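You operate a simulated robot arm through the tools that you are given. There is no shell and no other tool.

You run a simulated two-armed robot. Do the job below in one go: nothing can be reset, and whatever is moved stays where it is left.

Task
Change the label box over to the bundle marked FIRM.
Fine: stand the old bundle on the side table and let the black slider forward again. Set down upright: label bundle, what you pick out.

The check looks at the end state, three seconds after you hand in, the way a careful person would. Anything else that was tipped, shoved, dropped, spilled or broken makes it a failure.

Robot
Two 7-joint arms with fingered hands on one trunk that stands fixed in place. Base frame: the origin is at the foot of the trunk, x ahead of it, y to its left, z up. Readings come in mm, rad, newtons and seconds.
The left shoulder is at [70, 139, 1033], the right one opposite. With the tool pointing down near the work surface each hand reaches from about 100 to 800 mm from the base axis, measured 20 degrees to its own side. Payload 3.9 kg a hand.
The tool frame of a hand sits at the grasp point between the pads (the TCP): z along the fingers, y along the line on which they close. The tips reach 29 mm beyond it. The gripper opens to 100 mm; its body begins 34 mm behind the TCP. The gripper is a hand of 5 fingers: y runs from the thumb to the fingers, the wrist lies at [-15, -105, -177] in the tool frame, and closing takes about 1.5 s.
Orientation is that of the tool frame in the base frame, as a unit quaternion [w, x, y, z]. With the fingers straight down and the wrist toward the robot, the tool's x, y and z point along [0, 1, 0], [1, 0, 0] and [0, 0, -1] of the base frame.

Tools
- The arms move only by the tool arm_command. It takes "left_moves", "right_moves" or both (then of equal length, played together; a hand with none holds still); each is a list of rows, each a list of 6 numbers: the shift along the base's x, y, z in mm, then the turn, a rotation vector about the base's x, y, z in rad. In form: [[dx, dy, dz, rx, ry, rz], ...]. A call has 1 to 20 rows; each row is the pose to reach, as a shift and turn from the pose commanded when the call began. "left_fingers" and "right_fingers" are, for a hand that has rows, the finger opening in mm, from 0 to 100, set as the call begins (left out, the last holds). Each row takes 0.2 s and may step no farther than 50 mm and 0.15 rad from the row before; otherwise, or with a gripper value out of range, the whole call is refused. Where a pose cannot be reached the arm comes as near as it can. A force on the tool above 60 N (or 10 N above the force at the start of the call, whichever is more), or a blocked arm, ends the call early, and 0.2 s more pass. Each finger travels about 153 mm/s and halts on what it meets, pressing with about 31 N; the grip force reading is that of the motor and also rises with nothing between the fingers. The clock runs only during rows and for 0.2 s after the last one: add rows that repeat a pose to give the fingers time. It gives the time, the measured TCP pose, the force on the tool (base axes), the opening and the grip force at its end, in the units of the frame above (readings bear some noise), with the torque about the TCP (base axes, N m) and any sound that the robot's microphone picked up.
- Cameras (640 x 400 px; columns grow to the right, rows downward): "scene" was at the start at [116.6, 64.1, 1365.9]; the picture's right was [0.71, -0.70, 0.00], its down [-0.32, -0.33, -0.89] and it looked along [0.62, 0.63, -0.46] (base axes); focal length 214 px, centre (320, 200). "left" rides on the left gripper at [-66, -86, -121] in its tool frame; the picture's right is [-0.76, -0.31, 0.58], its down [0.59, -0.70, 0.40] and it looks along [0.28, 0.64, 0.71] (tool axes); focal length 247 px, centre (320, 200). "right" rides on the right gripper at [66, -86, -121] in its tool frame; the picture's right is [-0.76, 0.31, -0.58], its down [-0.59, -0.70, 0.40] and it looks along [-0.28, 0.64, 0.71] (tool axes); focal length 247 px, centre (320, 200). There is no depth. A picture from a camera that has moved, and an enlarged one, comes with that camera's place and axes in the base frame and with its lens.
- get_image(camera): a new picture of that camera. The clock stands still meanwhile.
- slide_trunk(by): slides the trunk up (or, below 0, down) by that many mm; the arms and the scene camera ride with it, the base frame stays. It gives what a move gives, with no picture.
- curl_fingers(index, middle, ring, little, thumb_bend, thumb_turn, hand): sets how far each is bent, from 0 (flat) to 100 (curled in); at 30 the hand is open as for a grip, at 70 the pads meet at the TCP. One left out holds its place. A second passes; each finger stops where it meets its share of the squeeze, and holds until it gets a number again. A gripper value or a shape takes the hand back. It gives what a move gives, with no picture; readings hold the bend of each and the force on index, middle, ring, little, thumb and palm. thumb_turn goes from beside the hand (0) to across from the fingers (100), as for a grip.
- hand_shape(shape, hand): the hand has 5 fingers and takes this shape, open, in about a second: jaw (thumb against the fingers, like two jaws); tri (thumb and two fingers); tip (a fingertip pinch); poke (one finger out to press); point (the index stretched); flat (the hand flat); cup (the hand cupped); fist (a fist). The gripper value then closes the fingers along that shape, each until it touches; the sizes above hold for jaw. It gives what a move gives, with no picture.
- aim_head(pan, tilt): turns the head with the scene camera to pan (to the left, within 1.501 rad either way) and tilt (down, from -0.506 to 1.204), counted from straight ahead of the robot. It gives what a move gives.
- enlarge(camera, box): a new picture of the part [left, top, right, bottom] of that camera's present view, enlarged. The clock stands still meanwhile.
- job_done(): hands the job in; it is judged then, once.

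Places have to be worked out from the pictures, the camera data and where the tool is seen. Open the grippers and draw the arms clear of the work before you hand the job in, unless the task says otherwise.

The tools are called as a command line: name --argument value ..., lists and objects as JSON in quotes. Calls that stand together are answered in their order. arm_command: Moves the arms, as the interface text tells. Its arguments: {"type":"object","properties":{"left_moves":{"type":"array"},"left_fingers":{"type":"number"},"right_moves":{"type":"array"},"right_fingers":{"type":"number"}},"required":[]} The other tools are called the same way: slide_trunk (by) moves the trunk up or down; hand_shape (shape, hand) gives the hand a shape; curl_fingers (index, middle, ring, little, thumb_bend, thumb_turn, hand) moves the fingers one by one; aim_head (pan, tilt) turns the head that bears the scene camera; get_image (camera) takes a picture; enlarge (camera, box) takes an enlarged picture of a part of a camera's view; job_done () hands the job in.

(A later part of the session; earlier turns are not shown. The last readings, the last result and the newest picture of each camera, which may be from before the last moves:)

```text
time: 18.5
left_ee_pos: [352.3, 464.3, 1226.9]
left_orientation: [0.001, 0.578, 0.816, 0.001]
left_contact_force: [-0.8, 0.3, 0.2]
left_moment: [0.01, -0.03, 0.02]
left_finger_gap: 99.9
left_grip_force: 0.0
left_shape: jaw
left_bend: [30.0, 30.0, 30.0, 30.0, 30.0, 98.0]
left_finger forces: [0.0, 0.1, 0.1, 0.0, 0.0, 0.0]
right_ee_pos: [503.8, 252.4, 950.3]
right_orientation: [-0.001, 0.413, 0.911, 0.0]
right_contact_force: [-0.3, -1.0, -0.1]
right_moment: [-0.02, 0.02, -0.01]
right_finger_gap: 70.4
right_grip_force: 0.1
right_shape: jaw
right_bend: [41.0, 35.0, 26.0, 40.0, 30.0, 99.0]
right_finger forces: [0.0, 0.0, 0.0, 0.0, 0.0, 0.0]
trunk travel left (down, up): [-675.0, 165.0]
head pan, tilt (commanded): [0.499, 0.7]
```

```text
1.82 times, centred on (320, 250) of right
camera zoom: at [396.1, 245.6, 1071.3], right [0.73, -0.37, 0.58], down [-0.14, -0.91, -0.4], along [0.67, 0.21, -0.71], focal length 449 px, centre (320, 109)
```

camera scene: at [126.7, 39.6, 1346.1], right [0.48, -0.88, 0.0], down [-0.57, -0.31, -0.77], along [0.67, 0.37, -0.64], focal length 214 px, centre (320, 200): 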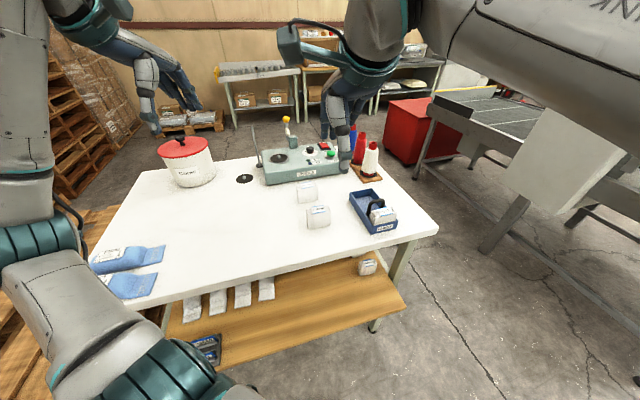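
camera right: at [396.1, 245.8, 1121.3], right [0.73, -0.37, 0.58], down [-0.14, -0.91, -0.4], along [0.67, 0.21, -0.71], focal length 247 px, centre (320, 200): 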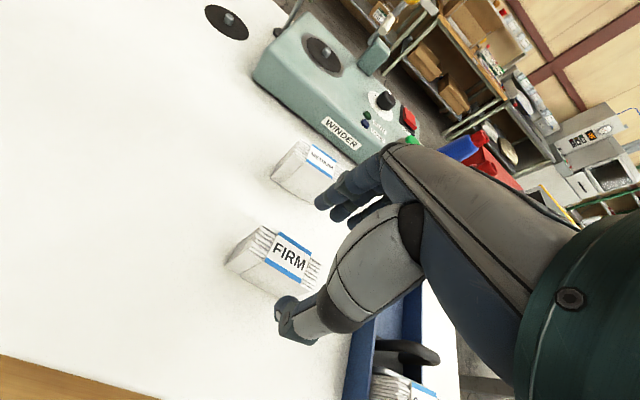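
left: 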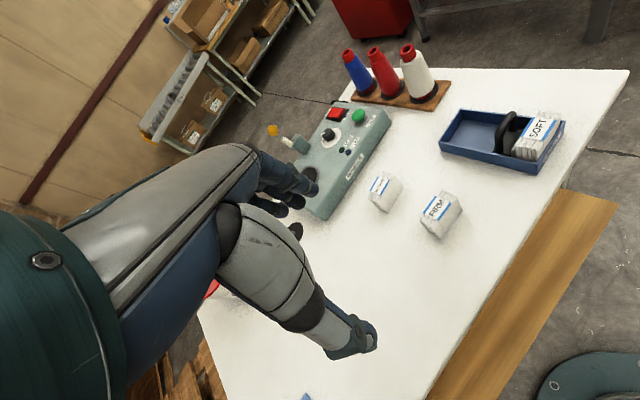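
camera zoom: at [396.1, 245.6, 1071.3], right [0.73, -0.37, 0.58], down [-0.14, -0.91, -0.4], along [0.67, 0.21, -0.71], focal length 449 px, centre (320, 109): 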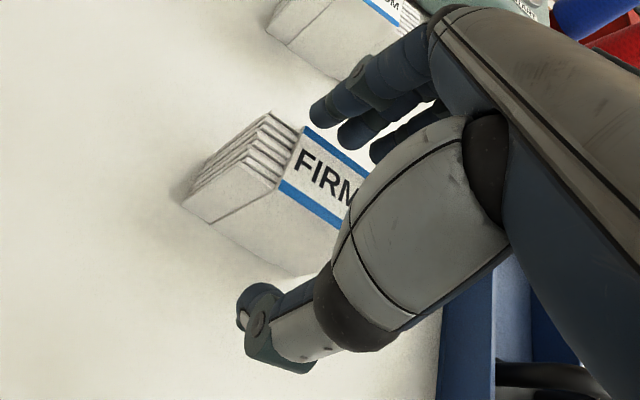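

TCP is over the label centre, thumb in front and fingers behind with room. I close partway to 40 mm first to check centring.

arm_command --right_moves '[[0, 0, 0, 0, 0, 0], [0, 0, 0, 0, 0, 0], [0, 0, 0, 0, 0, 0]]' --right_fingers 40

enlarge --camera "left" --box '[510, 100, 610, 180]'

enlarge --camera "right" --box '[220, 140, 420, 360]'

```text
time: 19.3
left_ee_pos: [352.7, 463.2, 1227.2]
left_orientation: [0.001, 0.578, 0.816, 0.0]
left_contact_force: [-0.5, -0.1, -0.1]
left_moment: [0.02, -0.03, -0.04]
left_finger_gap: 99.7
left_grip_force: 0.1
left_shape: jaw
left_bend: [30.0, 30.0, 30.0, 30.0, 30.0, 98.0]
left_finger forces: [0.0, 0.0, 0.0, 0.1, 0.0, 0.0]
right_ee_pos: [504.9, 253.3, 949.4]
right_orientation: [0.001, 0.413, 0.911, 0.0]
right_contact_force: [-0.1, 0.3, -0.5]
right_moment: [0.0, 0.02, 0.02]
right_finger_gap: 40.3
right_grip_force: 0.1
right_shape: jaw
right_bend: [44.0, 47.0, 75.0, 52.0, 41.0, 100.0]
right_finger forces: [0.1, 0.1, 0.1, 0.1, 0.0, 0.1]
trunk travel left (down, up): [-675.0, 165.0]
head pan, tilt (commanded): [0.499, 0.7]
```

```text
5.00 times, centred on (560, 140) of left
camera zoom: at [293.8, 373.7, 1348.4], right [-0.04, -0.82, -0.58], down [-0.86, 0.32, -0.4], along [0.51, 0.48, -0.71], focal length 1235 px, centre (-880, 500)
```

zoom: 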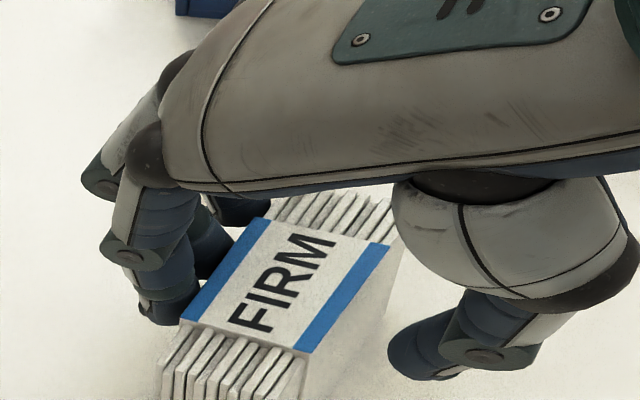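

```text
1.82 times, centred on (320, 250) of right
camera zoom: at [396.1, 245.7, 1071.5], right [0.73, -0.37, 0.58], down [-0.14, -0.91, -0.4], along [0.67, 0.21, -0.71], focal length 449 px, centre (320, 109)
```

zoom: 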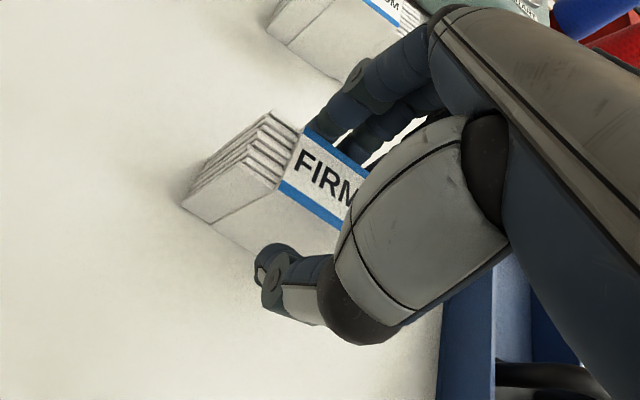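

The index pad seems close to the rear face; the thumb seems farther. I close a little more to 33 mm and check the per-finger forces and pictures.

arm_command --right_moves '[[0, 0, 0, 0, 0, 0], [0, 0, 0, 0, 0, 0]]' --right_fingers 33

enlarge --camera "left" --box '[510, 100, 610, 180]'

enlarge --camera "right" --box '[260, 180, 380, 300]'

enlarge --camera "scene" --box '[290, 190, 346, 230]'

```text
time: 19.9
left_ee_pos: [354.1, 464.2, 1226.6]
left_orientation: [0.0, 0.578, 0.816, 0.0]
left_contact_force: [-0.1, 0.1, -0.6]
left_moment: [-0.03, 0.03, 0.0]
left_finger_gap: 99.8
left_grip_force: 0.1
left_shape: jaw
left_bend: [30.0, 30.0, 30.0, 30.0, 30.0, 98.0]
left_finger forces: [0.0, 0.0, 0.0, 0.1, 0.0, 0.0]
right_ee_pos: [504.3, 253.7, 949.7]
right_orientation: [0.0, 0.413, 0.911, 0.0]
right_contact_force: [0.2, 0.2, 0.0]
right_moment: [-0.05, -0.01, 0.03]
right_finger_gap: 33.4
right_grip_force: 0.1
right_shape: jaw
right_bend: [48.0, 50.0, 75.0, 54.0, 44.0, 100.0]
right_finger forces: [0.1, 0.1, 0.0, 0.0, 0.0, 0.0]
trunk travel left (down, up): [-675.0, 165.0]
head pan, tilt (commanded): [0.499, 0.7]
```

```text
5.00 times, centred on (560, 140) of left
camera zoom: at [293.7, 373.7, 1348.4], right [-0.04, -0.82, -0.58], down [-0.86, 0.32, -0.4], along [0.51, 0.48, -0.71], focal length 1235 px, centre (-880, 500)
```

zoom: 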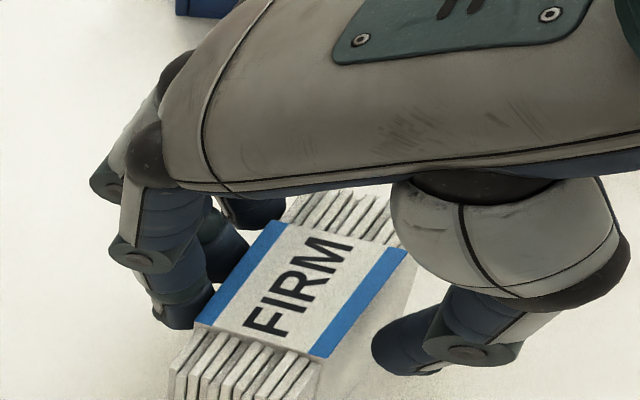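

```text
3.33 times, centred on (320, 240) of right
camera zoom: at [396.1, 245.7, 1071.5], right [0.73, -0.37, 0.58], down [-0.14, -0.91, -0.4], along [0.67, 0.21, -0.71], focal length 823 px, centre (320, 67)
```

zoom: 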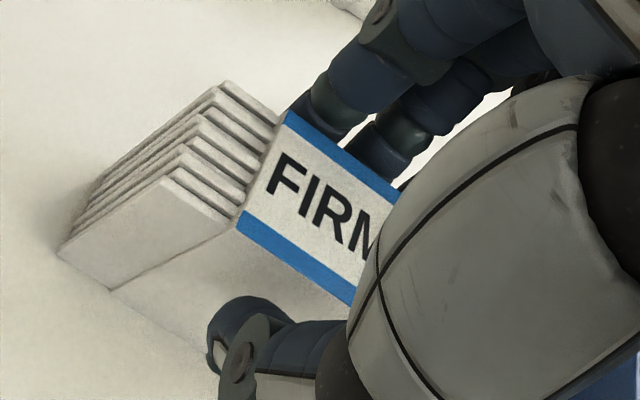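

```text
10.00 times, centred on (318, 210) of scene
camera zoom: at [126.9, 39.8, 1346.1], right [0.48, -0.88, 0.0], down [-0.57, -0.31, -0.76], along [0.67, 0.37, -0.64], focal length 2145 px, centre (340, 100)
```

zoom: 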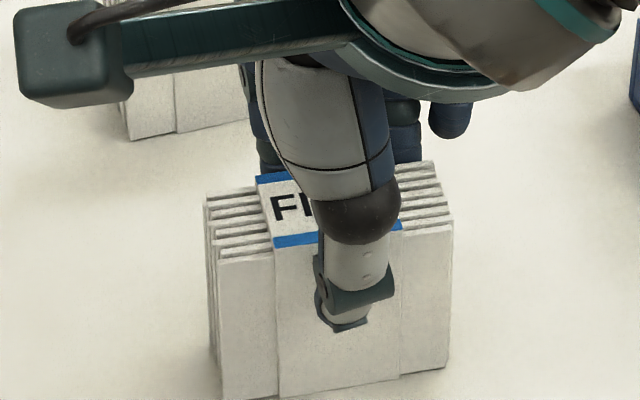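

The fingers reached the rear face first and nudged the bundle ~3–4 mm; the thumb is still off the front. I shift the hand ~5 mm along its closing axis to recentre, then check.

arm_command --right_moves '[[2, 1.7, 0, 0, 0, 0], [3.8, 3.3, 0, 0, 0, 0], [3.8, 3.3, 0, 0, 0, 0]]'

enlarge --camera "left" --box '[510, 100, 610, 180]'

enlarge --camera "right" --box '[260, 180, 380, 300]'

```text
time: 20.7
left_ee_pos: [351.8, 464.2, 1228.0]
left_orientation: [0.0, 0.578, 0.816, 0.0]
left_contact_force: [-0.5, -0.3, -0.7]
left_moment: [-0.02, -0.01, 0.02]
left_finger_gap: 100.1
left_grip_force: 0.1
left_shape: jaw
left_bend: [30.0, 30.0, 30.0, 30.0, 30.0, 98.0]
left_finger forces: [0.0, 0.1, 0.1, 0.1, 0.0, 0.0]
right_ee_pos: [507.8, 257.2, 950.6]
right_orientation: [0.0, 0.413, 0.911, 0.0]
right_contact_force: [-0.8, 0.1, -0.1]
right_moment: [-0.02, -0.01, -0.02]
right_finger_gap: 33.5
right_grip_force: 0.1
right_shape: jaw
right_bend: [48.0, 50.0, 75.0, 54.0, 44.0, 100.0]
right_finger forces: [0.0, 0.1, 0.1, 0.0, 0.1, 0.1]
trunk travel left (down, up): [-675.0, 165.0]
head pan, tilt (commanded): [0.499, 0.7]
```

```text
5.00 times, centred on (560, 140) of left
camera zoom: at [293.7, 373.6, 1348.4], right [-0.04, -0.82, -0.58], down [-0.86, 0.32, -0.4], along [0.51, 0.48, -0.71], focal length 1235 px, centre (-880, 500)
```

zoom: 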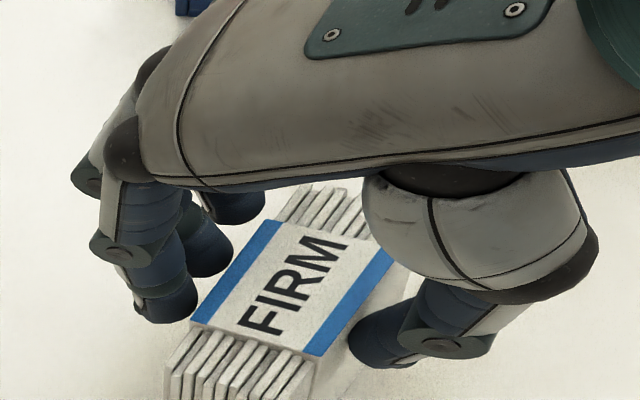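

```text
3.33 times, centred on (320, 240) of right
camera zoom: at [400.0, 248.9, 1071.6], right [0.73, -0.37, 0.58], down [-0.14, -0.91, -0.4], along [0.67, 0.21, -0.71], focal length 823 px, centre (320, 67)
```

zoom: 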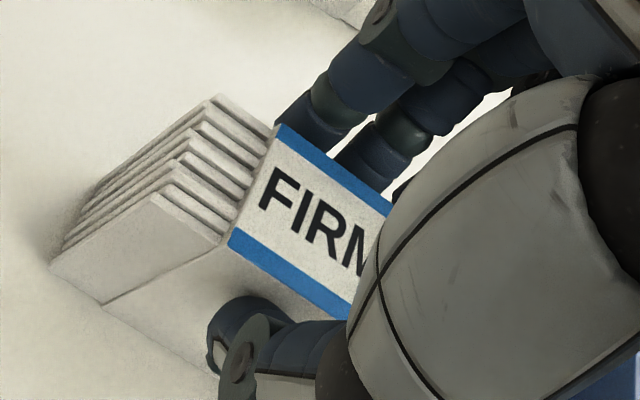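

Now the bundle is centred between thumb and fingers. I close fully to grip it.

arm_command --right_moves '[[0, 0, 0, 0, 0, 0], [0, 0, 0, 0, 0, 0], [0, 0, 0, 0, 0, 0], [0, 0, 0, 0, 0, 0]]' --right_fingers 12

enlarge --camera "left" --box '[510, 100, 610, 180]'

enlarge --camera "scene" --box '[290, 190, 346, 230]'

```text
time: 21.7
left_ee_pos: [352.3, 464.7, 1227.5]
left_orientation: [0.001, 0.577, 0.817, 0.001]
left_contact_force: [0.1, -0.2, 0.4]
left_moment: [0.0, 0.03, 0.02]
left_finger_gap: 99.6
left_grip_force: 0.1
left_shape: jaw
left_bend: [30.0, 30.0, 30.0, 30.0, 30.0, 98.0]
left_finger forces: [0.1, 0.1, 0.0, 0.1, 0.1, 0.0]
right_ee_pos: [508.1, 256.0, 950.4]
right_orientation: [0.0, 0.413, 0.911, -0.001]
right_contact_force: [-0.2, -0.4, 0.1]
right_moment: [0.01, 0.01, -0.02]
right_finger_gap: 21.3
right_grip_force: 31.1
right_shape: jaw
right_bend: [57.0, 56.0, 74.0, 61.0, 52.0, 100.0]
right_finger forces: [17.9, 7.7, 3.5, 0.1, 29.1, 0.0]
trunk travel left (down, up): [-675.0, 165.0]
head pan, tilt (commanded): [0.499, 0.7]
```

```text
5.00 times, centred on (560, 140) of left
camera zoom: at [293.7, 373.7, 1348.4], right [-0.04, -0.82, -0.58], down [-0.86, 0.32, -0.4], along [0.51, 0.48, -0.71], focal length 1235 px, centre (-880, 500)
```

zoom: 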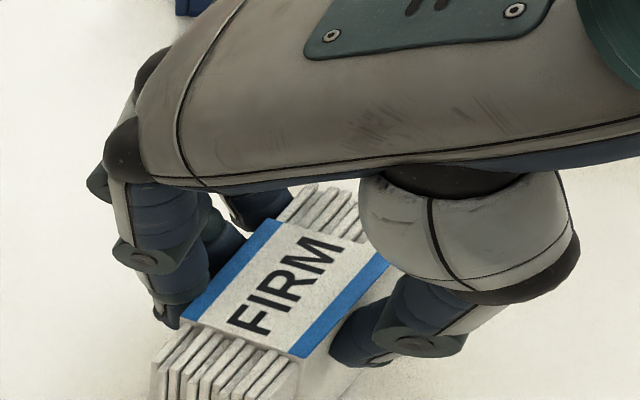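

```text
10.00 times, centred on (318, 210) of scene
camera zoom: at [126.9, 39.8, 1346.1], right [0.48, -0.88, 0.0], down [-0.57, -0.31, -0.76], along [0.67, 0.37, -0.64], focal length 2145 px, centre (340, 100)
```

zoom: 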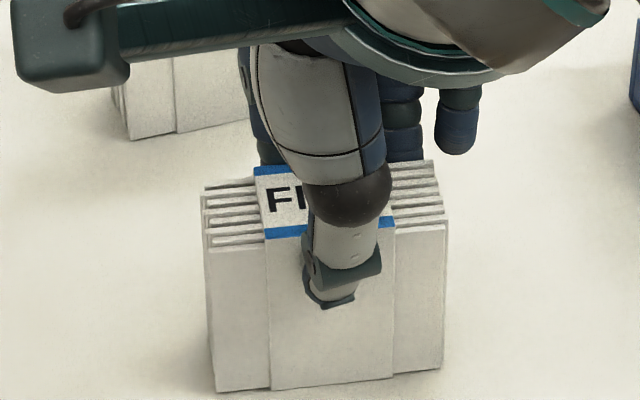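

Grip is firm (thumb 29 N, index/middle/ring 29 N). I lift FIRM straight up 130 mm and look.

arm_command --right_moves '[[0, 0, 10, 0, 0, 0], [0, 0, 30, 0, 0, 0], [0, 0, 55, 0, 0, 0], [0, 0, 80, 0, 0, 0], [0, 0, 105, 0, 0, 0], [0, 0, 130, 0, 0, 0], [0, 0, 130, 0, 0, 0]]'

get_image --camera "scene"

enlarge --camera "left" --box '[440, 20, 640, 180]'

```text
time: 23.3
left_ee_pos: [353.8, 464.6, 1226.9]
left_orientation: [0.0, 0.578, 0.816, 0.0]
left_contact_force: [-0.6, -0.8, -0.4]
left_moment: [-0.03, 0.0, 0.0]
left_finger_gap: 100.0
left_grip_force: 0.0
left_shape: jaw
left_bend: [30.0, 30.0, 30.0, 30.0, 30.0, 98.0]
left_finger forces: [0.1, 0.0, 0.0, 0.1, 0.0, 0.1]
right_ee_pos: [508.8, 255.8, 1080.0]
right_orientation: [0.0, 0.413, 0.911, -0.001]
right_contact_force: [0.7, -0.4, -0.5]
right_moment: [-0.02, -0.03, 0.0]
right_finger_gap: 21.4
right_grip_force: 30.8
right_shape: jaw
right_bend: [57.0, 57.0, 74.0, 61.0, 52.0, 100.0]
right_finger forces: [18.1, 7.7, 3.5, 0.1, 29.3, 0.0]
trunk travel left (down, up): [-675.0, 165.0]
head pan, tilt (commanded): [0.499, 0.7]
```

```text
taken
camera scene: at [127.3, 39.8, 1346.0], right [0.48, -0.88, 0.0], down [-0.57, -0.31, -0.76], along [0.67, 0.37, -0.64], focal length 214 px, centre (320, 200)
```

scene: 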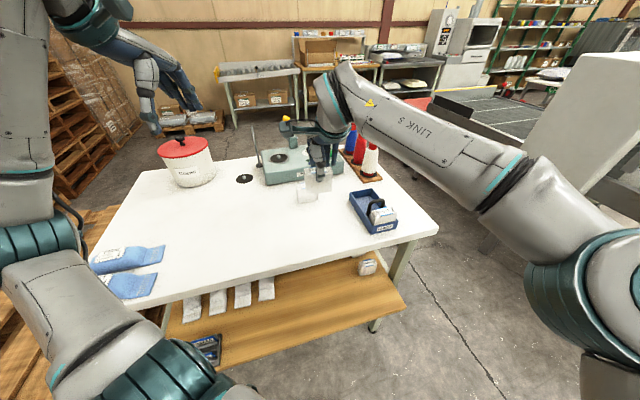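

```text
2.50 times, centred on (540, 100) of left
camera zoom: at [294.2, 373.7, 1348.3], right [-0.04, -0.82, -0.58], down [-0.86, 0.32, -0.4], along [0.51, 0.48, -0.71], focal length 617 px, centre (-230, 450)
```

zoom: 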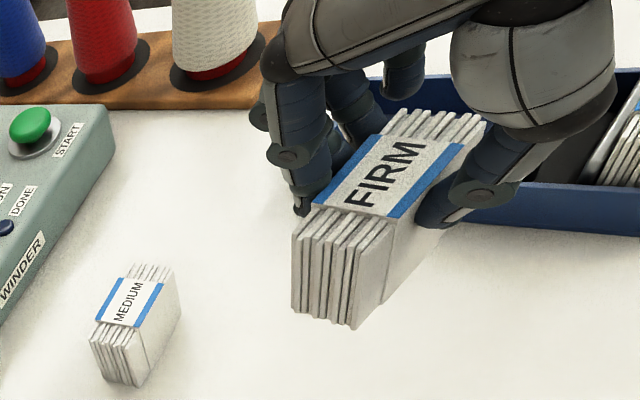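

FIRM hangs upright in the grip. I carry it at z≈1080 over to the right strip beside the box, stopping above about (690,72).

arm_command --right_moves '[[25, -25, 0, 0, 0, 0], [50, -50, 0, 0, 0, 0], [75, -75, 0, 0, 0, 0], [100, -100, 0, 0, 0, 0], [125, -125, 0, 0, 0, 0], [150, -150, 0, 0, 0, 0], [172, -175, 0, 0, 0, 0], [182, -184, 0, 0, 0, 0], [182, -184, 0, 0, 0, 0]]'

get_image --camera "scene"

get_image --camera "right"

```text
time: 25.3
left_ee_pos: [355.2, 461.9, 1227.0]
left_orientation: [0.0, 0.578, 0.816, 0.001]
left_contact_force: [-0.4, -0.1, 0.8]
left_moment: [0.0, 0.03, 0.01]
left_finger_gap: 99.7
left_grip_force: 0.0
left_shape: jaw
left_bend: [30.0, 30.0, 30.0, 30.0, 30.0, 98.0]
left_finger forces: [0.1, 0.1, 0.0, 0.1, 0.0, 0.1]
right_ee_pos: [583.2, 104.5, 1090.8]
right_orientation: [-0.013, 0.45, 0.891, 0.058]
right_contact_force: [0.7, -0.4, -1.2]
right_moment: [0.01, -0.01, 0.02]
right_finger_gap: 21.2
right_grip_force: 30.3
right_shape: jaw
right_bend: [57.0, 57.0, 74.0, 62.0, 52.0, 100.0]
right_finger forces: [18.3, 7.7, 3.4, 0.0, 29.3, 0.1]
right hand out of reach, approached as far as the arm can: row 1, 2, 3, 4, 5, 6, 7, 8, 9
trunk travel left (down, up): [-675.0, 165.0]
head pan, tilt (commanded): [0.499, 0.7]
```

```text
taken
camera scene: at [127.5, 38.4, 1346.0], right [0.48, -0.88, 0.0], down [-0.57, -0.31, -0.77], along [0.67, 0.37, -0.64], focal length 214 px, centre (320, 200)
```

scene: 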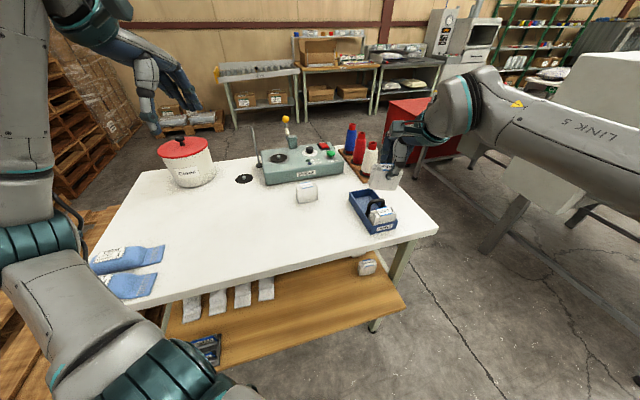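

```text
taken
camera right: at [471.1, 92.9, 1208.3], right [0.68, -0.49, 0.54], down [-0.2, -0.84, -0.5], along [0.7, 0.23, -0.67], focal length 247 px, centre (320, 200)
```

right: 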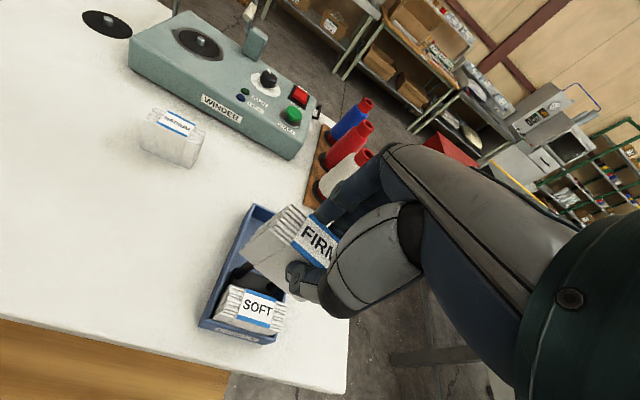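

The arm could not reach at this height (wrist too high relative to the shoulder, hand tilted slightly). I raise the trunk by 120 mm so the shoulder is higher, then retry from there.

slide_trunk --by 120

get_image --camera "right"

```text
time: 26.8
left_ee_pos: [353.9, 464.2, 1346.8]
left_orientation: [0.0, 0.578, 0.816, 0.001]
left_contact_force: [-0.7, -1.0, -0.2]
left_moment: [0.06, -0.01, 0.02]
left_finger_gap: 99.9
left_grip_force: 0.1
left_shape: jaw
left_bend: [30.0, 30.0, 30.0, 30.0, 30.0, 98.0]
left_finger forces: [0.1, 0.0, 0.0, 0.0, 0.0, 0.0]
right_ee_pos: [582.8, 106.2, 1210.7]
right_orientation: [-0.013, 0.449, 0.891, 0.058]
right_contact_force: [0.0, 0.6, -0.7]
right_moment: [-0.01, -0.01, -0.02]
right_finger_gap: 21.1
right_grip_force: 31.0
right_shape: jaw
right_bend: [57.0, 57.0, 74.0, 62.0, 52.0, 100.0]
right_finger forces: [18.2, 7.5, 3.4, 0.0, 29.2, 0.1]
trunk travel left (down, up): [-795.0, 45.0]
head pan, tilt (commanded): [0.499, 0.7]
```

```text
taken
camera right: at [470.8, 94.3, 1328.3], right [0.68, -0.49, 0.54], down [-0.2, -0.84, -0.5], along [0.7, 0.23, -0.67], focal length 247 px, centre (320, 200)
```

right: 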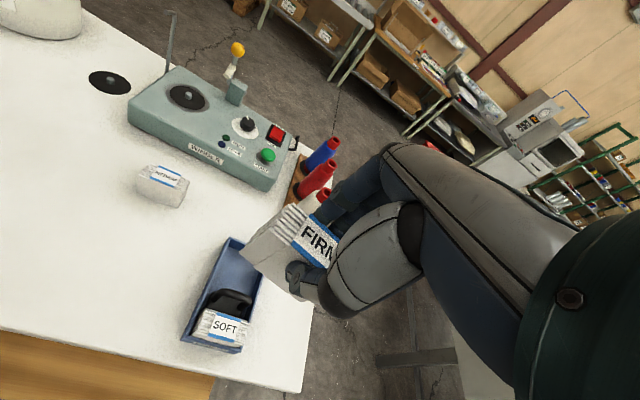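

Trunk is up. I test with a modest downward move to see how the arm resolves the commanded pose now (everything around is clear at this height).

arm_command --right_moves '[[0, 0, -20, 0, 0, 0], [0, 0, -40, 0, 0, 0], [0, 0, -40, 0, 0, 0]]'

```text
time: 27.6
left_ee_pos: [353.4, 463.9, 1347.0]
left_orientation: [0.001, 0.578, 0.816, 0.001]
left_contact_force: [-0.3, 0.0, -0.4]
left_moment: [-0.01, -0.01, 0.02]
left_finger_gap: 99.7
left_grip_force: 0.0
left_shape: jaw
left_bend: [30.0, 30.0, 30.0, 30.0, 30.0, 98.0]
left_finger forces: [0.0, 0.0, 0.1, 0.0, 0.0, 0.1]
right_ee_pos: [582.7, 106.6, 1171.4]
right_orientation: [-0.013, 0.45, 0.891, 0.057]
right_contact_force: [-0.5, 0.4, -0.2]
right_moment: [0.03, -0.01, 0.01]
right_finger_gap: 21.2
right_grip_force: 31.1
right_shape: jaw
right_bend: [57.0, 57.0, 74.0, 62.0, 52.0, 100.0]
right_finger forces: [18.3, 7.6, 3.3, 0.0, 29.2, 0.0]
trunk travel left (down, up): [-795.0, 45.0]
head pan, tilt (commanded): [0.499, 0.7]
```

The command base follows the reached pose. I now straighten the tool (fingers down) with yaw 45° while lowering to z≈1100 at the present x,y.

arm_command --right_moves '[[0, 0, -20, -0.03, 0.005, 0.037], [0, 0, -40, -0.06, 0.01, 0.075], [0, 0, -60, -0.09, 0.015, 0.112], [0, 0, -70, -0.117, 0.02, 0.15], [0, 0, -70, -0.117, 0.02, 0.15]]'

```text
time: 28.8
left_ee_pos: [353.4, 463.4, 1347.4]
left_orientation: [0.0, 0.578, 0.816, 0.001]
left_contact_force: [0.7, -0.2, 1.1]
left_moment: [0.04, 0.02, -0.01]
left_finger_gap: 99.9
left_grip_force: 0.0
left_shape: jaw
left_bend: [30.0, 30.0, 30.0, 30.0, 30.0, 98.0]
left_finger forces: [0.0, 0.0, 0.0, 0.0, 0.0, 0.1]
right_ee_pos: [582.9, 108.1, 1131.7]
right_orientation: [-0.007, 0.416, 0.909, 0.028]
right_contact_force: [-0.2, 0.5, 0.0]
right_moment: [0.0, 0.03, 0.0]
right_finger_gap: 21.2
right_grip_force: 30.4
right_shape: jaw
right_bend: [57.0, 57.0, 74.0, 62.0, 52.0, 100.0]
right_finger forces: [18.1, 7.6, 3.4, 0.0, 29.2, 0.0]
right hand out of reach, approached as far as the arm can: row 3, 4, 5
trunk travel left (down, up): [-795.0, 45.0]
head pan, tilt (commanded): [0.499, 0.7]
```

Row 3 was refused as out of reach, so a wrist limit is near. I try lowering only (to ~1060) with this orientation, which still clears the handle, to see if lower heights give more freedom.

arm_command --right_moves '[[0, 0, -20, 0, 0, 0], [0, 0, -40, 0, 0, 0], [0, 0, -60, 0, 0, 0]]'

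arm_command --right_moves '[[0, 0, 0, -0.03, 0, 0], [0, 0, 0, -0.058, 0.01, 0]]'

arm_command --right_moves '[[0, 0, 0, 0, 0, 0.03], [0, 0, 0, 0, 0, 0.07]]'

```text
time: 29.6
left_ee_pos: [354.6, 463.8, 1347.2]
left_orientation: [0.0, 0.577, 0.816, 0.0]
left_contact_force: [0.1, 0.0, 0.1]
left_moment: [0.0, 0.01, 0.01]
left_finger_gap: 100.0
left_grip_force: 0.1
left_shape: jaw
left_bend: [30.0, 30.0, 30.0, 30.0, 30.0, 98.0]
left_finger forces: [0.0, 0.0, 0.0, 0.1, 0.0, 0.0]
right_ee_pos: [583.1, 107.8, 1071.2]
right_orientation: [-0.006, 0.416, 0.909, 0.028]
right_contact_force: [0.6, 0.4, -0.5]
right_moment: [0.04, -0.03, 0.01]
right_finger_gap: 21.2
right_grip_force: 31.0
right_shape: jaw
right_bend: [57.0, 57.0, 74.0, 62.0, 51.0, 100.0]
right_finger forces: [18.2, 7.5, 3.4, 0.0, 29.2, 0.1]
trunk travel left (down, up): [-795.0, 45.0]
head pan, tilt (commanded): [0.499, 0.7]
```

```text
time: 30.2
left_ee_pos: [353.7, 464.3, 1347.1]
left_orientation: [-0.001, 0.578, 0.816, 0.0]
left_contact_force: [-0.5, 0.8, 0.8]
left_moment: [0.01, 0.03, 0.01]
left_finger_gap: 99.4
left_grip_force: 0.2
left_shape: jaw
left_bend: [30.0, 30.0, 30.0, 30.0, 30.0, 98.0]
left_finger forces: [0.1, 0.0, 0.0, 0.0, 0.1, 0.0]
right_ee_pos: [583.6, 108.4, 1070.7]
right_orientation: [0.001, 0.416, 0.909, -0.001]
right_contact_force: [0.4, -0.6, -1.1]
right_moment: [0.01, 0.0, 0.0]
right_finger_gap: 21.3
right_grip_force: 30.9
right_shape: jaw
right_bend: [57.0, 57.0, 74.0, 62.0, 51.0, 100.0]
right_finger forces: [18.3, 7.7, 3.3, 0.0, 29.2, 0.1]
trunk travel left (down, up): [-795.0, 45.0]
head pan, tilt (commanded): [0.499, 0.7]
```

```text
time: 30.8
left_ee_pos: [353.6, 464.8, 1348.0]
left_orientation: [0.0, 0.578, 0.816, 0.001]
left_contact_force: [0.9, 0.0, 0.4]
left_moment: [0.03, 0.0, -0.01]
left_finger_gap: 99.8
left_grip_force: 0.0
left_shape: jaw
left_bend: [30.0, 30.0, 30.0, 30.0, 30.0, 98.0]
left_finger forces: [0.1, 0.0, 0.1, 0.1, 0.0, 0.0]
right_ee_pos: [583.0, 106.7, 1070.3]
right_orientation: [0.002, 0.402, 0.916, -0.001]
right_contact_force: [-1.4, -0.2, -0.1]
right_moment: [0.01, 0.01, -0.03]
right_finger_gap: 21.1
right_grip_force: 30.5
right_shape: jaw
right_bend: [57.0, 57.0, 74.0, 62.0, 51.0, 100.0]
right_finger forces: [18.2, 7.7, 3.4, 0.0, 29.2, 0.1]
trunk travel left (down, up): [-795.0, 45.0]
head pan, tilt (commanded): [0.499, 0.7]
```

At this height the wrist has freedom again. I carry FIRM on to above the right strip (~(668,38)), easing the yaw back toward 25° where the arm is comfortable.

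arm_command --right_moves '[[12, -10, 0, 0, 0, -0.05], [24, -20, 0, 0, 0, -0.1], [36, -31, 0, 0, 0, -0.15], [48, -42, 0, 0, 0, -0.2], [60, -52, 0, 0, 0, -0.25], [72, -62, 0, 0, 0, -0.3], [84, -70, 0, 0, 0, -0.3], [84, -70, 0, 0, 0, -0.3]]'

get_image --camera "right"

get_image --camera "scene"

```text
time: 32.6
left_ee_pos: [352.9, 463.6, 1346.3]
left_orientation: [0.0, 0.578, 0.816, 0.001]
left_contact_force: [-0.6, -0.2, 0.5]
left_moment: [0.02, -0.01, 0.0]
left_finger_gap: 99.7
left_grip_force: 0.0
left_shape: jaw
left_bend: [30.0, 30.0, 30.0, 30.0, 30.0, 98.0]
left_finger forces: [0.0, 0.1, 0.0, 0.1, 0.0, 0.0]
right_ee_pos: [666.9, 36.7, 1072.1]
right_orientation: [0.002, 0.518, 0.855, -0.001]
right_contact_force: [0.6, -0.1, -1.3]
right_moment: [-0.01, 0.05, -0.02]
right_finger_gap: 21.1
right_grip_force: 31.4
right_shape: jaw
right_bend: [57.0, 57.0, 74.0, 62.0, 51.0, 100.0]
right_finger forces: [18.3, 7.6, 3.3, 0.0, 29.2, 0.0]
trunk travel left (down, up): [-795.0, 45.0]
head pan, tilt (commanded): [0.499, 0.7]
```

```text
taken
camera right: at [559.7, 55.1, 1192.2], right [0.62, -0.53, 0.58], down [-0.35, -0.85, -0.4], along [0.7, 0.04, -0.71], focal length 247 px, centre (320, 200)
```

right: 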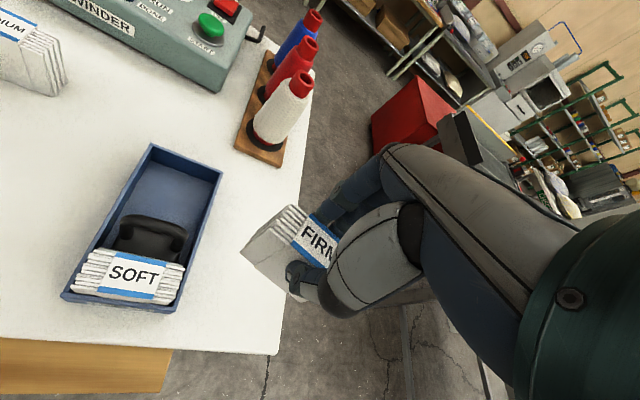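

```text
taken
camera scene: at [126.7, 39.9, 1466.1], right [0.48, -0.88, 0.0], down [-0.57, -0.31, -0.77], along [0.67, 0.37, -0.64], focal length 214 px, centre (320, 200)
```

scene: 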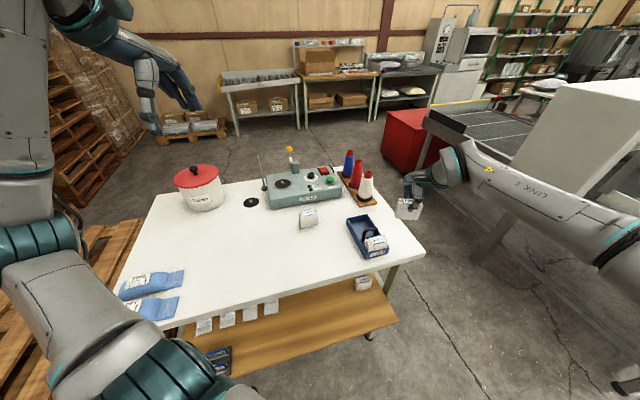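

FIRM is over the strip, about 60 mm from both the box and the table edge. I lower it to just above the table.

arm_command --right_moves '[[0, 0, -25, 0, 0, 0], [0, 0, -50, 0, 0, 0], [0, 0, -75, 0, 0, 0], [0, 0, -100, 0, 0, 0], [0, 0, -114, 0, 0, 0], [0, 0, -114, 0, 0, 0]]'

enlarge --camera "scene" --box '[340, 190, 440, 270]'

enlarge --camera "right" --box '[200, 160, 380, 340]'

```text
time: 34.0
left_ee_pos: [352.1, 464.5, 1346.8]
left_orientation: [0.001, 0.578, 0.816, 0.0]
left_contact_force: [-0.2, -0.2, 0.0]
left_moment: [-0.01, -0.04, 0.0]
left_finger_gap: 99.8
left_grip_force: 0.0
left_shape: jaw
left_bend: [30.0, 30.0, 30.0, 30.0, 30.0, 98.0]
left_finger forces: [0.0, 0.0, 0.0, 0.0, 0.0, 0.0]
right_ee_pos: [667.8, 37.1, 955.4]
right_orientation: [0.001, 0.518, 0.855, -0.001]
right_contact_force: [0.1, -0.6, -0.9]
right_moment: [0.01, 0.0, -0.02]
right_finger_gap: 21.4
right_grip_force: 31.2
right_shape: jaw
right_bend: [57.0, 57.0, 74.0, 62.0, 51.0, 100.0]
right_finger forces: [18.3, 7.6, 3.3, 0.0, 29.3, 0.0]
trunk travel left (down, up): [-795.0, 45.0]
head pan, tilt (commanded): [0.499, 0.7]
```

```text
5.00 times, centred on (390, 230) of scene
camera zoom: at [126.9, 39.8, 1466.1], right [0.48, -0.88, 0.0], down [-0.57, -0.31, -0.76], along [0.67, 0.37, -0.64], focal length 1072 px, centre (-30, 50)
```

zoom: 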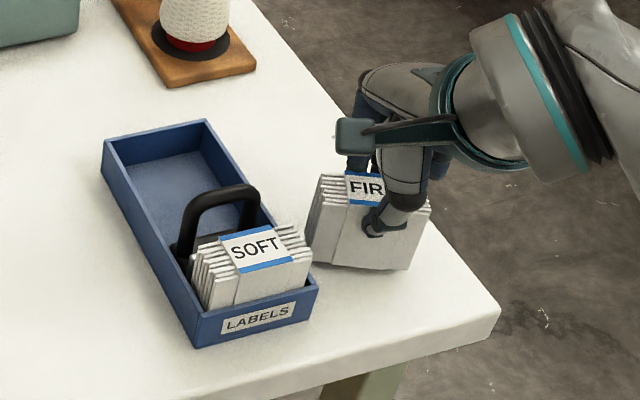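

```text
2.22 times, centred on (290, 250) of right
camera zoom: at [560.2, 55.0, 1078.3], right [0.62, -0.53, 0.58], down [-0.35, -0.85, -0.4], along [0.7, 0.04, -0.71], focal length 549 px, centre (387, 89)
```

zoom: 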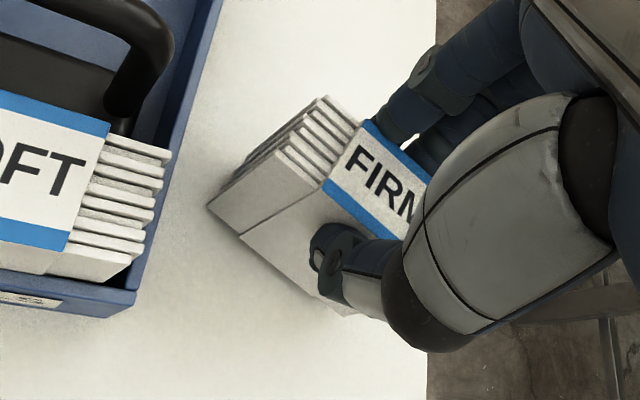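

FIRM hovers just over the table, a bit closer to the box than the edge. I shift it 5 mm right and lower in small steps until it touches.

arm_command --right_moves '[[4, -4, 0, 0, 0, 0], [4, -4, -3, 0, 0, 0], [4, -4, -4.5, 0, 0, 0], [4, -4, -4.5, 0, 0, 0]]'

```text
time: 35.0
left_ee_pos: [353.0, 463.5, 1348.0]
left_orientation: [0.0, 0.577, 0.816, 0.0]
left_contact_force: [0.0, -0.6, -0.4]
left_moment: [0.0, -0.01, 0.01]
left_finger_gap: 99.9
left_grip_force: 0.2
left_shape: jaw
left_bend: [30.0, 30.0, 30.0, 30.0, 30.0, 98.0]
left_finger forces: [0.0, 0.0, 0.1, 0.0, 0.2, 0.0]
right_ee_pos: [672.1, 31.9, 952.6]
right_orientation: [0.001, 0.518, 0.855, -0.001]
right_contact_force: [0.4, -0.1, 0.6]
right_moment: [0.0, 0.0, -0.03]
right_finger_gap: 21.3
right_grip_force: 31.0
right_shape: jaw
right_bend: [57.0, 57.0, 74.0, 62.0, 51.0, 100.0]
right_finger forces: [18.3, 7.5, 3.3, 0.0, 29.2, 0.0]
trunk travel left (down, up): [-795.0, 45.0]
head pan, tilt (commanded): [0.499, 0.7]
```

No contact yet at z≈952; I continue down in 1–1.5 mm steps.

arm_command --right_moves '[[0, 0, -1, 0, 0, 0], [0, 0, -2, 0, 0, 0], [0, 0, -2, 0, 0, 0]]'

enlarge --camera "right" --box '[230, 190, 350, 310]'

enlarge --camera "scene" --box '[380, 210, 430, 250]'

```text
time: 35.8
left_ee_pos: [353.5, 463.4, 1346.8]
left_orientation: [0.001, 0.578, 0.816, 0.001]
left_contact_force: [0.5, -0.1, 0.6]
left_moment: [0.04, 0.01, -0.01]
left_finger_gap: 99.7
left_grip_force: 0.1
left_shape: jaw
left_bend: [30.0, 30.0, 30.0, 30.0, 30.0, 98.0]
left_finger forces: [0.0, 0.1, 0.0, 0.0, 0.0, 0.0]
right_ee_pos: [671.7, 32.7, 950.5]
right_orientation: [0.001, 0.518, 0.855, 0.0]
right_contact_force: [-0.4, -0.2, -1.1]
right_moment: [-0.04, -0.03, 0.03]
right_finger_gap: 21.3
right_grip_force: 31.3
right_shape: jaw
right_bend: [57.0, 57.0, 74.0, 62.0, 51.0, 100.0]
right_finger forces: [18.4, 7.6, 3.3, 0.0, 29.2, 0.0]
trunk travel left (down, up): [-795.0, 45.0]
head pan, tilt (commanded): [0.499, 0.7]
```

```text
3.33 times, centred on (290, 250) of right
camera zoom: at [563.7, 51.1, 1071.7], right [0.62, -0.53, 0.58], down [-0.35, -0.85, -0.4], along [0.7, 0.04, -0.71], focal length 823 px, centre (420, 33)
```

zoom: 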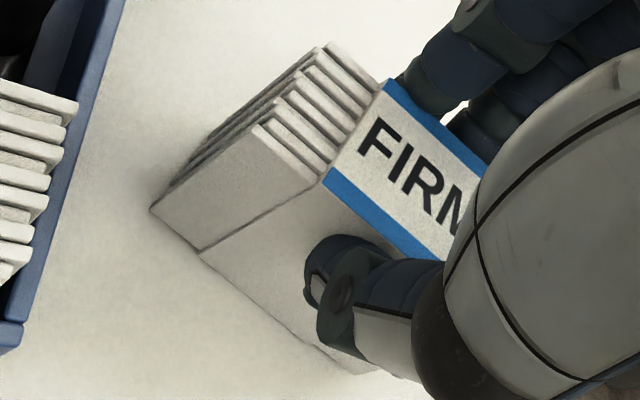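

```text
10.00 times, centred on (405, 230) of scene
camera zoom: at [127.0, 39.8, 1466.1], right [0.48, -0.88, 0.0], down [-0.57, -0.31, -0.76], along [0.67, 0.37, -0.64], focal length 2145 px, centre (-530, -100)
```

zoom: 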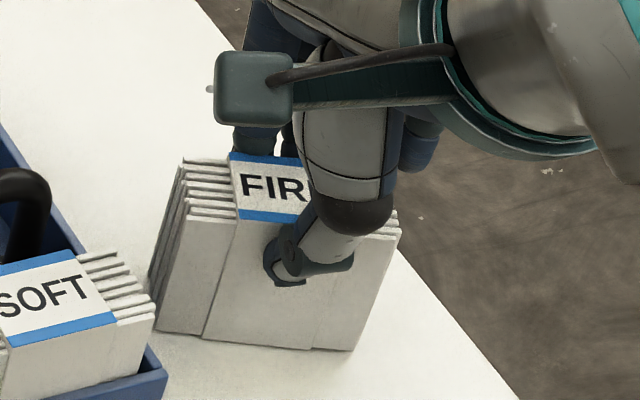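

Almost touching; I go down a few more millimetres slowly watching the vertical force.

arm_command --right_moves '[[0, 0, -0.7, 0, 0, 0], [0, 0, -1.5, 0, 0, 0], [0, 0, -1.5, 0, 0, 0]]'

arm_command --right_moves '[[0, 0, -0.7, 0, 0, 0], [0, 0, -1.5, 0, 0, 0], [0, 0, -1.5, 0, 0, 0]]'

```text
time: 36.6
left_ee_pos: [353.4, 463.6, 1347.4]
left_orientation: [0.0, 0.578, 0.816, 0.001]
left_contact_force: [-0.2, -0.1, 0.2]
left_moment: [0.01, -0.01, 0.02]
left_finger_gap: 99.7
left_grip_force: 0.1
left_shape: jaw
left_bend: [30.0, 30.0, 30.0, 30.0, 30.0, 98.0]
left_finger forces: [0.1, 0.0, 0.0, 0.0, 0.1, 0.1]
right_ee_pos: [671.4, 33.5, 949.3]
right_orientation: [0.002, 0.518, 0.855, -0.001]
right_contact_force: [-0.1, -0.4, 2.6]
right_moment: [0.03, -0.02, 0.01]
right_finger_gap: 21.3
right_grip_force: 31.8
right_shape: jaw
right_bend: [57.0, 57.0, 74.0, 62.0, 51.0, 100.0]
right_finger forces: [18.4, 7.8, 3.2, 0.0, 29.7, 0.1]
trunk travel left (down, up): [-795.0, 45.0]
head pan, tilt (commanded): [0.499, 0.7]
```

```text
time: 37.4
left_ee_pos: [353.3, 463.0, 1346.6]
left_orientation: [0.0, 0.578, 0.816, 0.001]
left_contact_force: [-0.7, 0.8, 0.4]
left_moment: [-0.01, -0.03, -0.02]
left_finger_gap: 99.9
left_grip_force: 0.1
left_shape: jaw
left_bend: [30.0, 30.0, 30.0, 30.0, 30.0, 98.0]
left_finger forces: [0.1, 0.0, 0.1, 0.0, 0.0, 0.1]
right_ee_pos: [670.4, 32.2, 949.9]
right_orientation: [0.003, 0.519, 0.855, 0.001]
right_contact_force: [0.3, -0.8, 9.1]
right_moment: [0.0, -0.1, 0.01]
right_finger_gap: 21.3
right_grip_force: 30.7
right_shape: jaw
right_bend: [57.0, 57.0, 74.0, 62.0, 50.0, 100.0]
right_finger forces: [18.9, 8.7, 3.4, 0.0, 30.8, 0.0]
trunk travel left (down, up): [-795.0, 45.0]
head pan, tilt (commanded): [0.499, 0.7]
```

Contact confirmed (9 N up). I relieve 1.5 mm and open the fingers.

arm_command --right_moves '[[0, 0, 1.5, 0, 0, 0], [0, 0, 1.5, 0, 0, 0]]'

arm_command --right_moves '[[0, 0, 0, 0, 0, 0], [0, 0, 0, 0, 0, 0], [0, 0, 0, 0, 0, 0], [0, 0, 0, 0, 0, 0]]' --right_fingers 60

enlarge --camera "right" --box '[200, 160, 380, 340]'

enlarge --camera "scene" --box '[360, 200, 440, 260]'

```text
time: 38.0
left_ee_pos: [352.6, 464.5, 1348.0]
left_orientation: [0.001, 0.579, 0.816, 0.001]
left_contact_force: [0.0, -1.0, 0.0]
left_moment: [0.0, 0.0, -0.02]
left_finger_gap: 99.9
left_grip_force: 0.0
left_shape: jaw
left_bend: [30.0, 30.0, 30.0, 30.0, 30.0, 98.0]
left_finger forces: [0.1, 0.0, 0.0, 0.1, 0.0, 0.0]
right_ee_pos: [670.9, 32.7, 949.3]
right_orientation: [0.002, 0.518, 0.855, -0.001]
right_contact_force: [1.6, -1.0, 6.4]
right_moment: [0.01, -0.11, -0.01]
right_finger_gap: 21.6
right_grip_force: 31.5
right_shape: jaw
right_bend: [57.0, 57.0, 74.0, 62.0, 51.0, 100.0]
right_finger forces: [19.0, 8.6, 3.4, 0.0, 30.2, 0.1]
trunk travel left (down, up): [-795.0, 45.0]
head pan, tilt (commanded): [0.499, 0.7]
```

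```text
time: 39.0
left_ee_pos: [353.5, 464.4, 1346.7]
left_orientation: [0.0, 0.578, 0.816, 0.001]
left_contact_force: [-0.2, -0.5, -1.3]
left_moment: [0.0, -0.01, -0.01]
left_finger_gap: 99.8
left_grip_force: 0.0
left_shape: jaw
left_bend: [30.0, 30.0, 30.0, 30.0, 30.0, 98.0]
left_finger forces: [0.1, 0.0, 0.1, 0.0, 0.0, 0.0]
right_ee_pos: [670.3, 31.6, 948.9]
right_orientation: [0.002, 0.518, 0.855, -0.002]
right_contact_force: [0.4, -0.3, 0.0]
right_moment: [0.01, 0.0, -0.02]
right_finger_gap: 59.7
right_grip_force: 0.0
right_shape: jaw
right_bend: [40.0, 39.0, 73.0, 45.0, 31.0, 100.0]
right_finger forces: [0.0, 0.0, 0.1, 0.1, 0.1, 0.0]
trunk travel left (down, up): [-795.0, 45.0]
head pan, tilt (commanded): [0.499, 0.7]
```

```text
2.22 times, centred on (290, 250) of right
camera zoom: at [564.1, 51.2, 1070.1], right [0.62, -0.53, 0.58], down [-0.35, -0.85, -0.4], along [0.7, 0.04, -0.71], focal length 549 px, centre (387, 89)
```

zoom: 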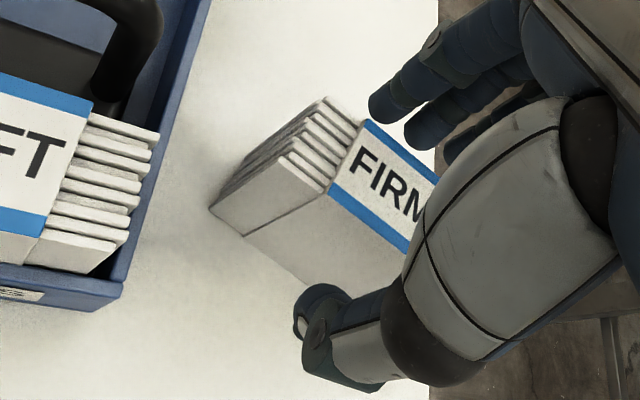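

```text
6.67 times, centred on (400, 230) of scene
camera zoom: at [127.1, 39.9, 1466.0], right [0.48, -0.88, 0.0], down [-0.57, -0.31, -0.76], along [0.67, 0.37, -0.64], focal length 1430 px, centre (-213, 0)
```

zoom: 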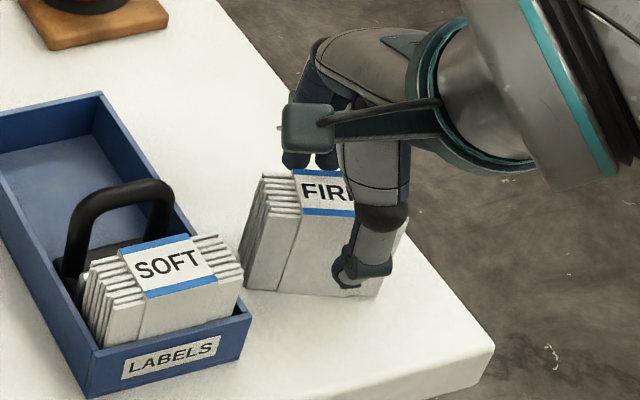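

FIRM stands free and upright. I raise the right hand straight up and draw it back toward the robot to give room.

arm_command --right_moves '[[0, 0, 20, 0, 0, 0], [0, 0, 45, 0, 0, 0], [0, 0, 75, 0, 0, 0], [0, 0, 105, 0, 0, 0], [-20, -25, 120, 0, 0, 0], [-50, -60, 120, 0, 0, 0], [-80, -95, 120, 0, 0, 0], [-110, -130, 120, 0, 0, 0], [-140, -165, 120, 0, 0, 0]]'

get_image --camera "scene"

enlarge --camera "scene" --box '[340, 190, 440, 270]'

get_image --camera "left"

```text
time: 41.0
left_ee_pos: [351.0, 462.7, 1348.1]
left_orientation: [0.001, 0.578, 0.816, 0.002]
left_contact_force: [-0.8, -0.5, 0.2]
left_moment: [0.02, -0.02, 0.03]
left_finger_gap: 99.7
left_grip_force: 0.1
left_shape: jaw
left_bend: [30.0, 30.0, 30.0, 30.0, 30.0, 98.0]
left_finger forces: [0.0, 0.1, 0.1, 0.0, 0.0, 0.0]
right_ee_pos: [529.0, -133.4, 1068.5]
right_orientation: [0.002, 0.518, 0.855, 0.001]
right_contact_force: [-0.6, -0.3, -0.4]
right_moment: [0.03, -0.01, 0.04]
right_finger_gap: 59.8
right_grip_force: 0.1
right_shape: jaw
right_bend: [39.0, 39.0, 73.0, 45.0, 30.0, 100.0]
right_finger forces: [0.0, 0.0, 0.1, 0.0, 0.1, 0.0]
trunk travel left (down, up): [-795.0, 45.0]
head pan, tilt (commanded): [0.499, 0.7]
```

```text
taken
camera scene: at [125.0, 37.8, 1466.3], right [0.48, -0.88, 0.0], down [-0.56, -0.31, -0.77], along [0.67, 0.37, -0.64], focal length 214 px, centre (320, 200)
```

scene: 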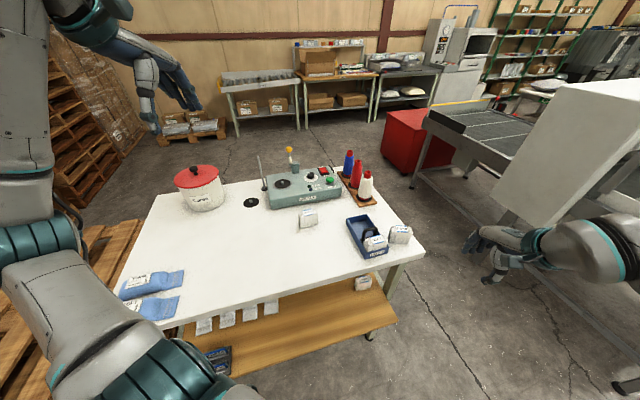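

```text
5.00 times, centred on (390, 230) of scene
camera zoom: at [125.0, 37.8, 1466.3], right [0.48, -0.88, 0.0], down [-0.56, -0.31, -0.77], along [0.67, 0.37, -0.64], focal length 1072 px, centre (-30, 50)
```

zoom: 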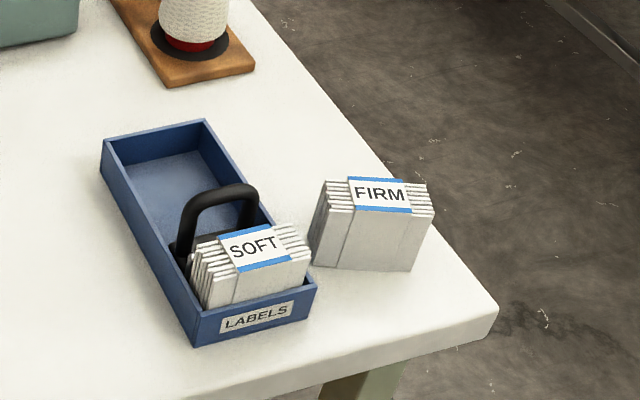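

```text
taken
camera left: at [291.8, 371.7, 1469.4], right [-0.04, -0.81, -0.58], down [-0.86, 0.32, -0.4], along [0.51, 0.48, -0.71], focal length 247 px, centre (320, 200)
```

left: 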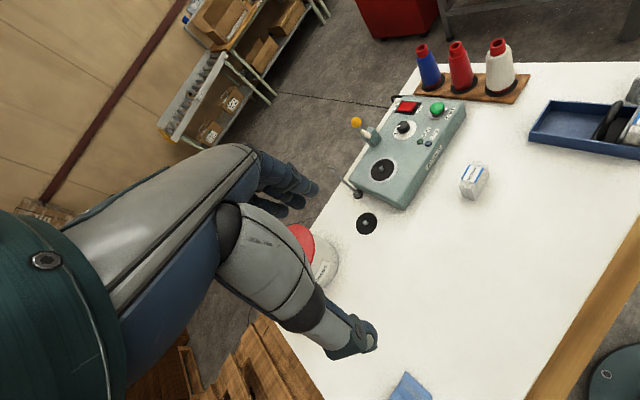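

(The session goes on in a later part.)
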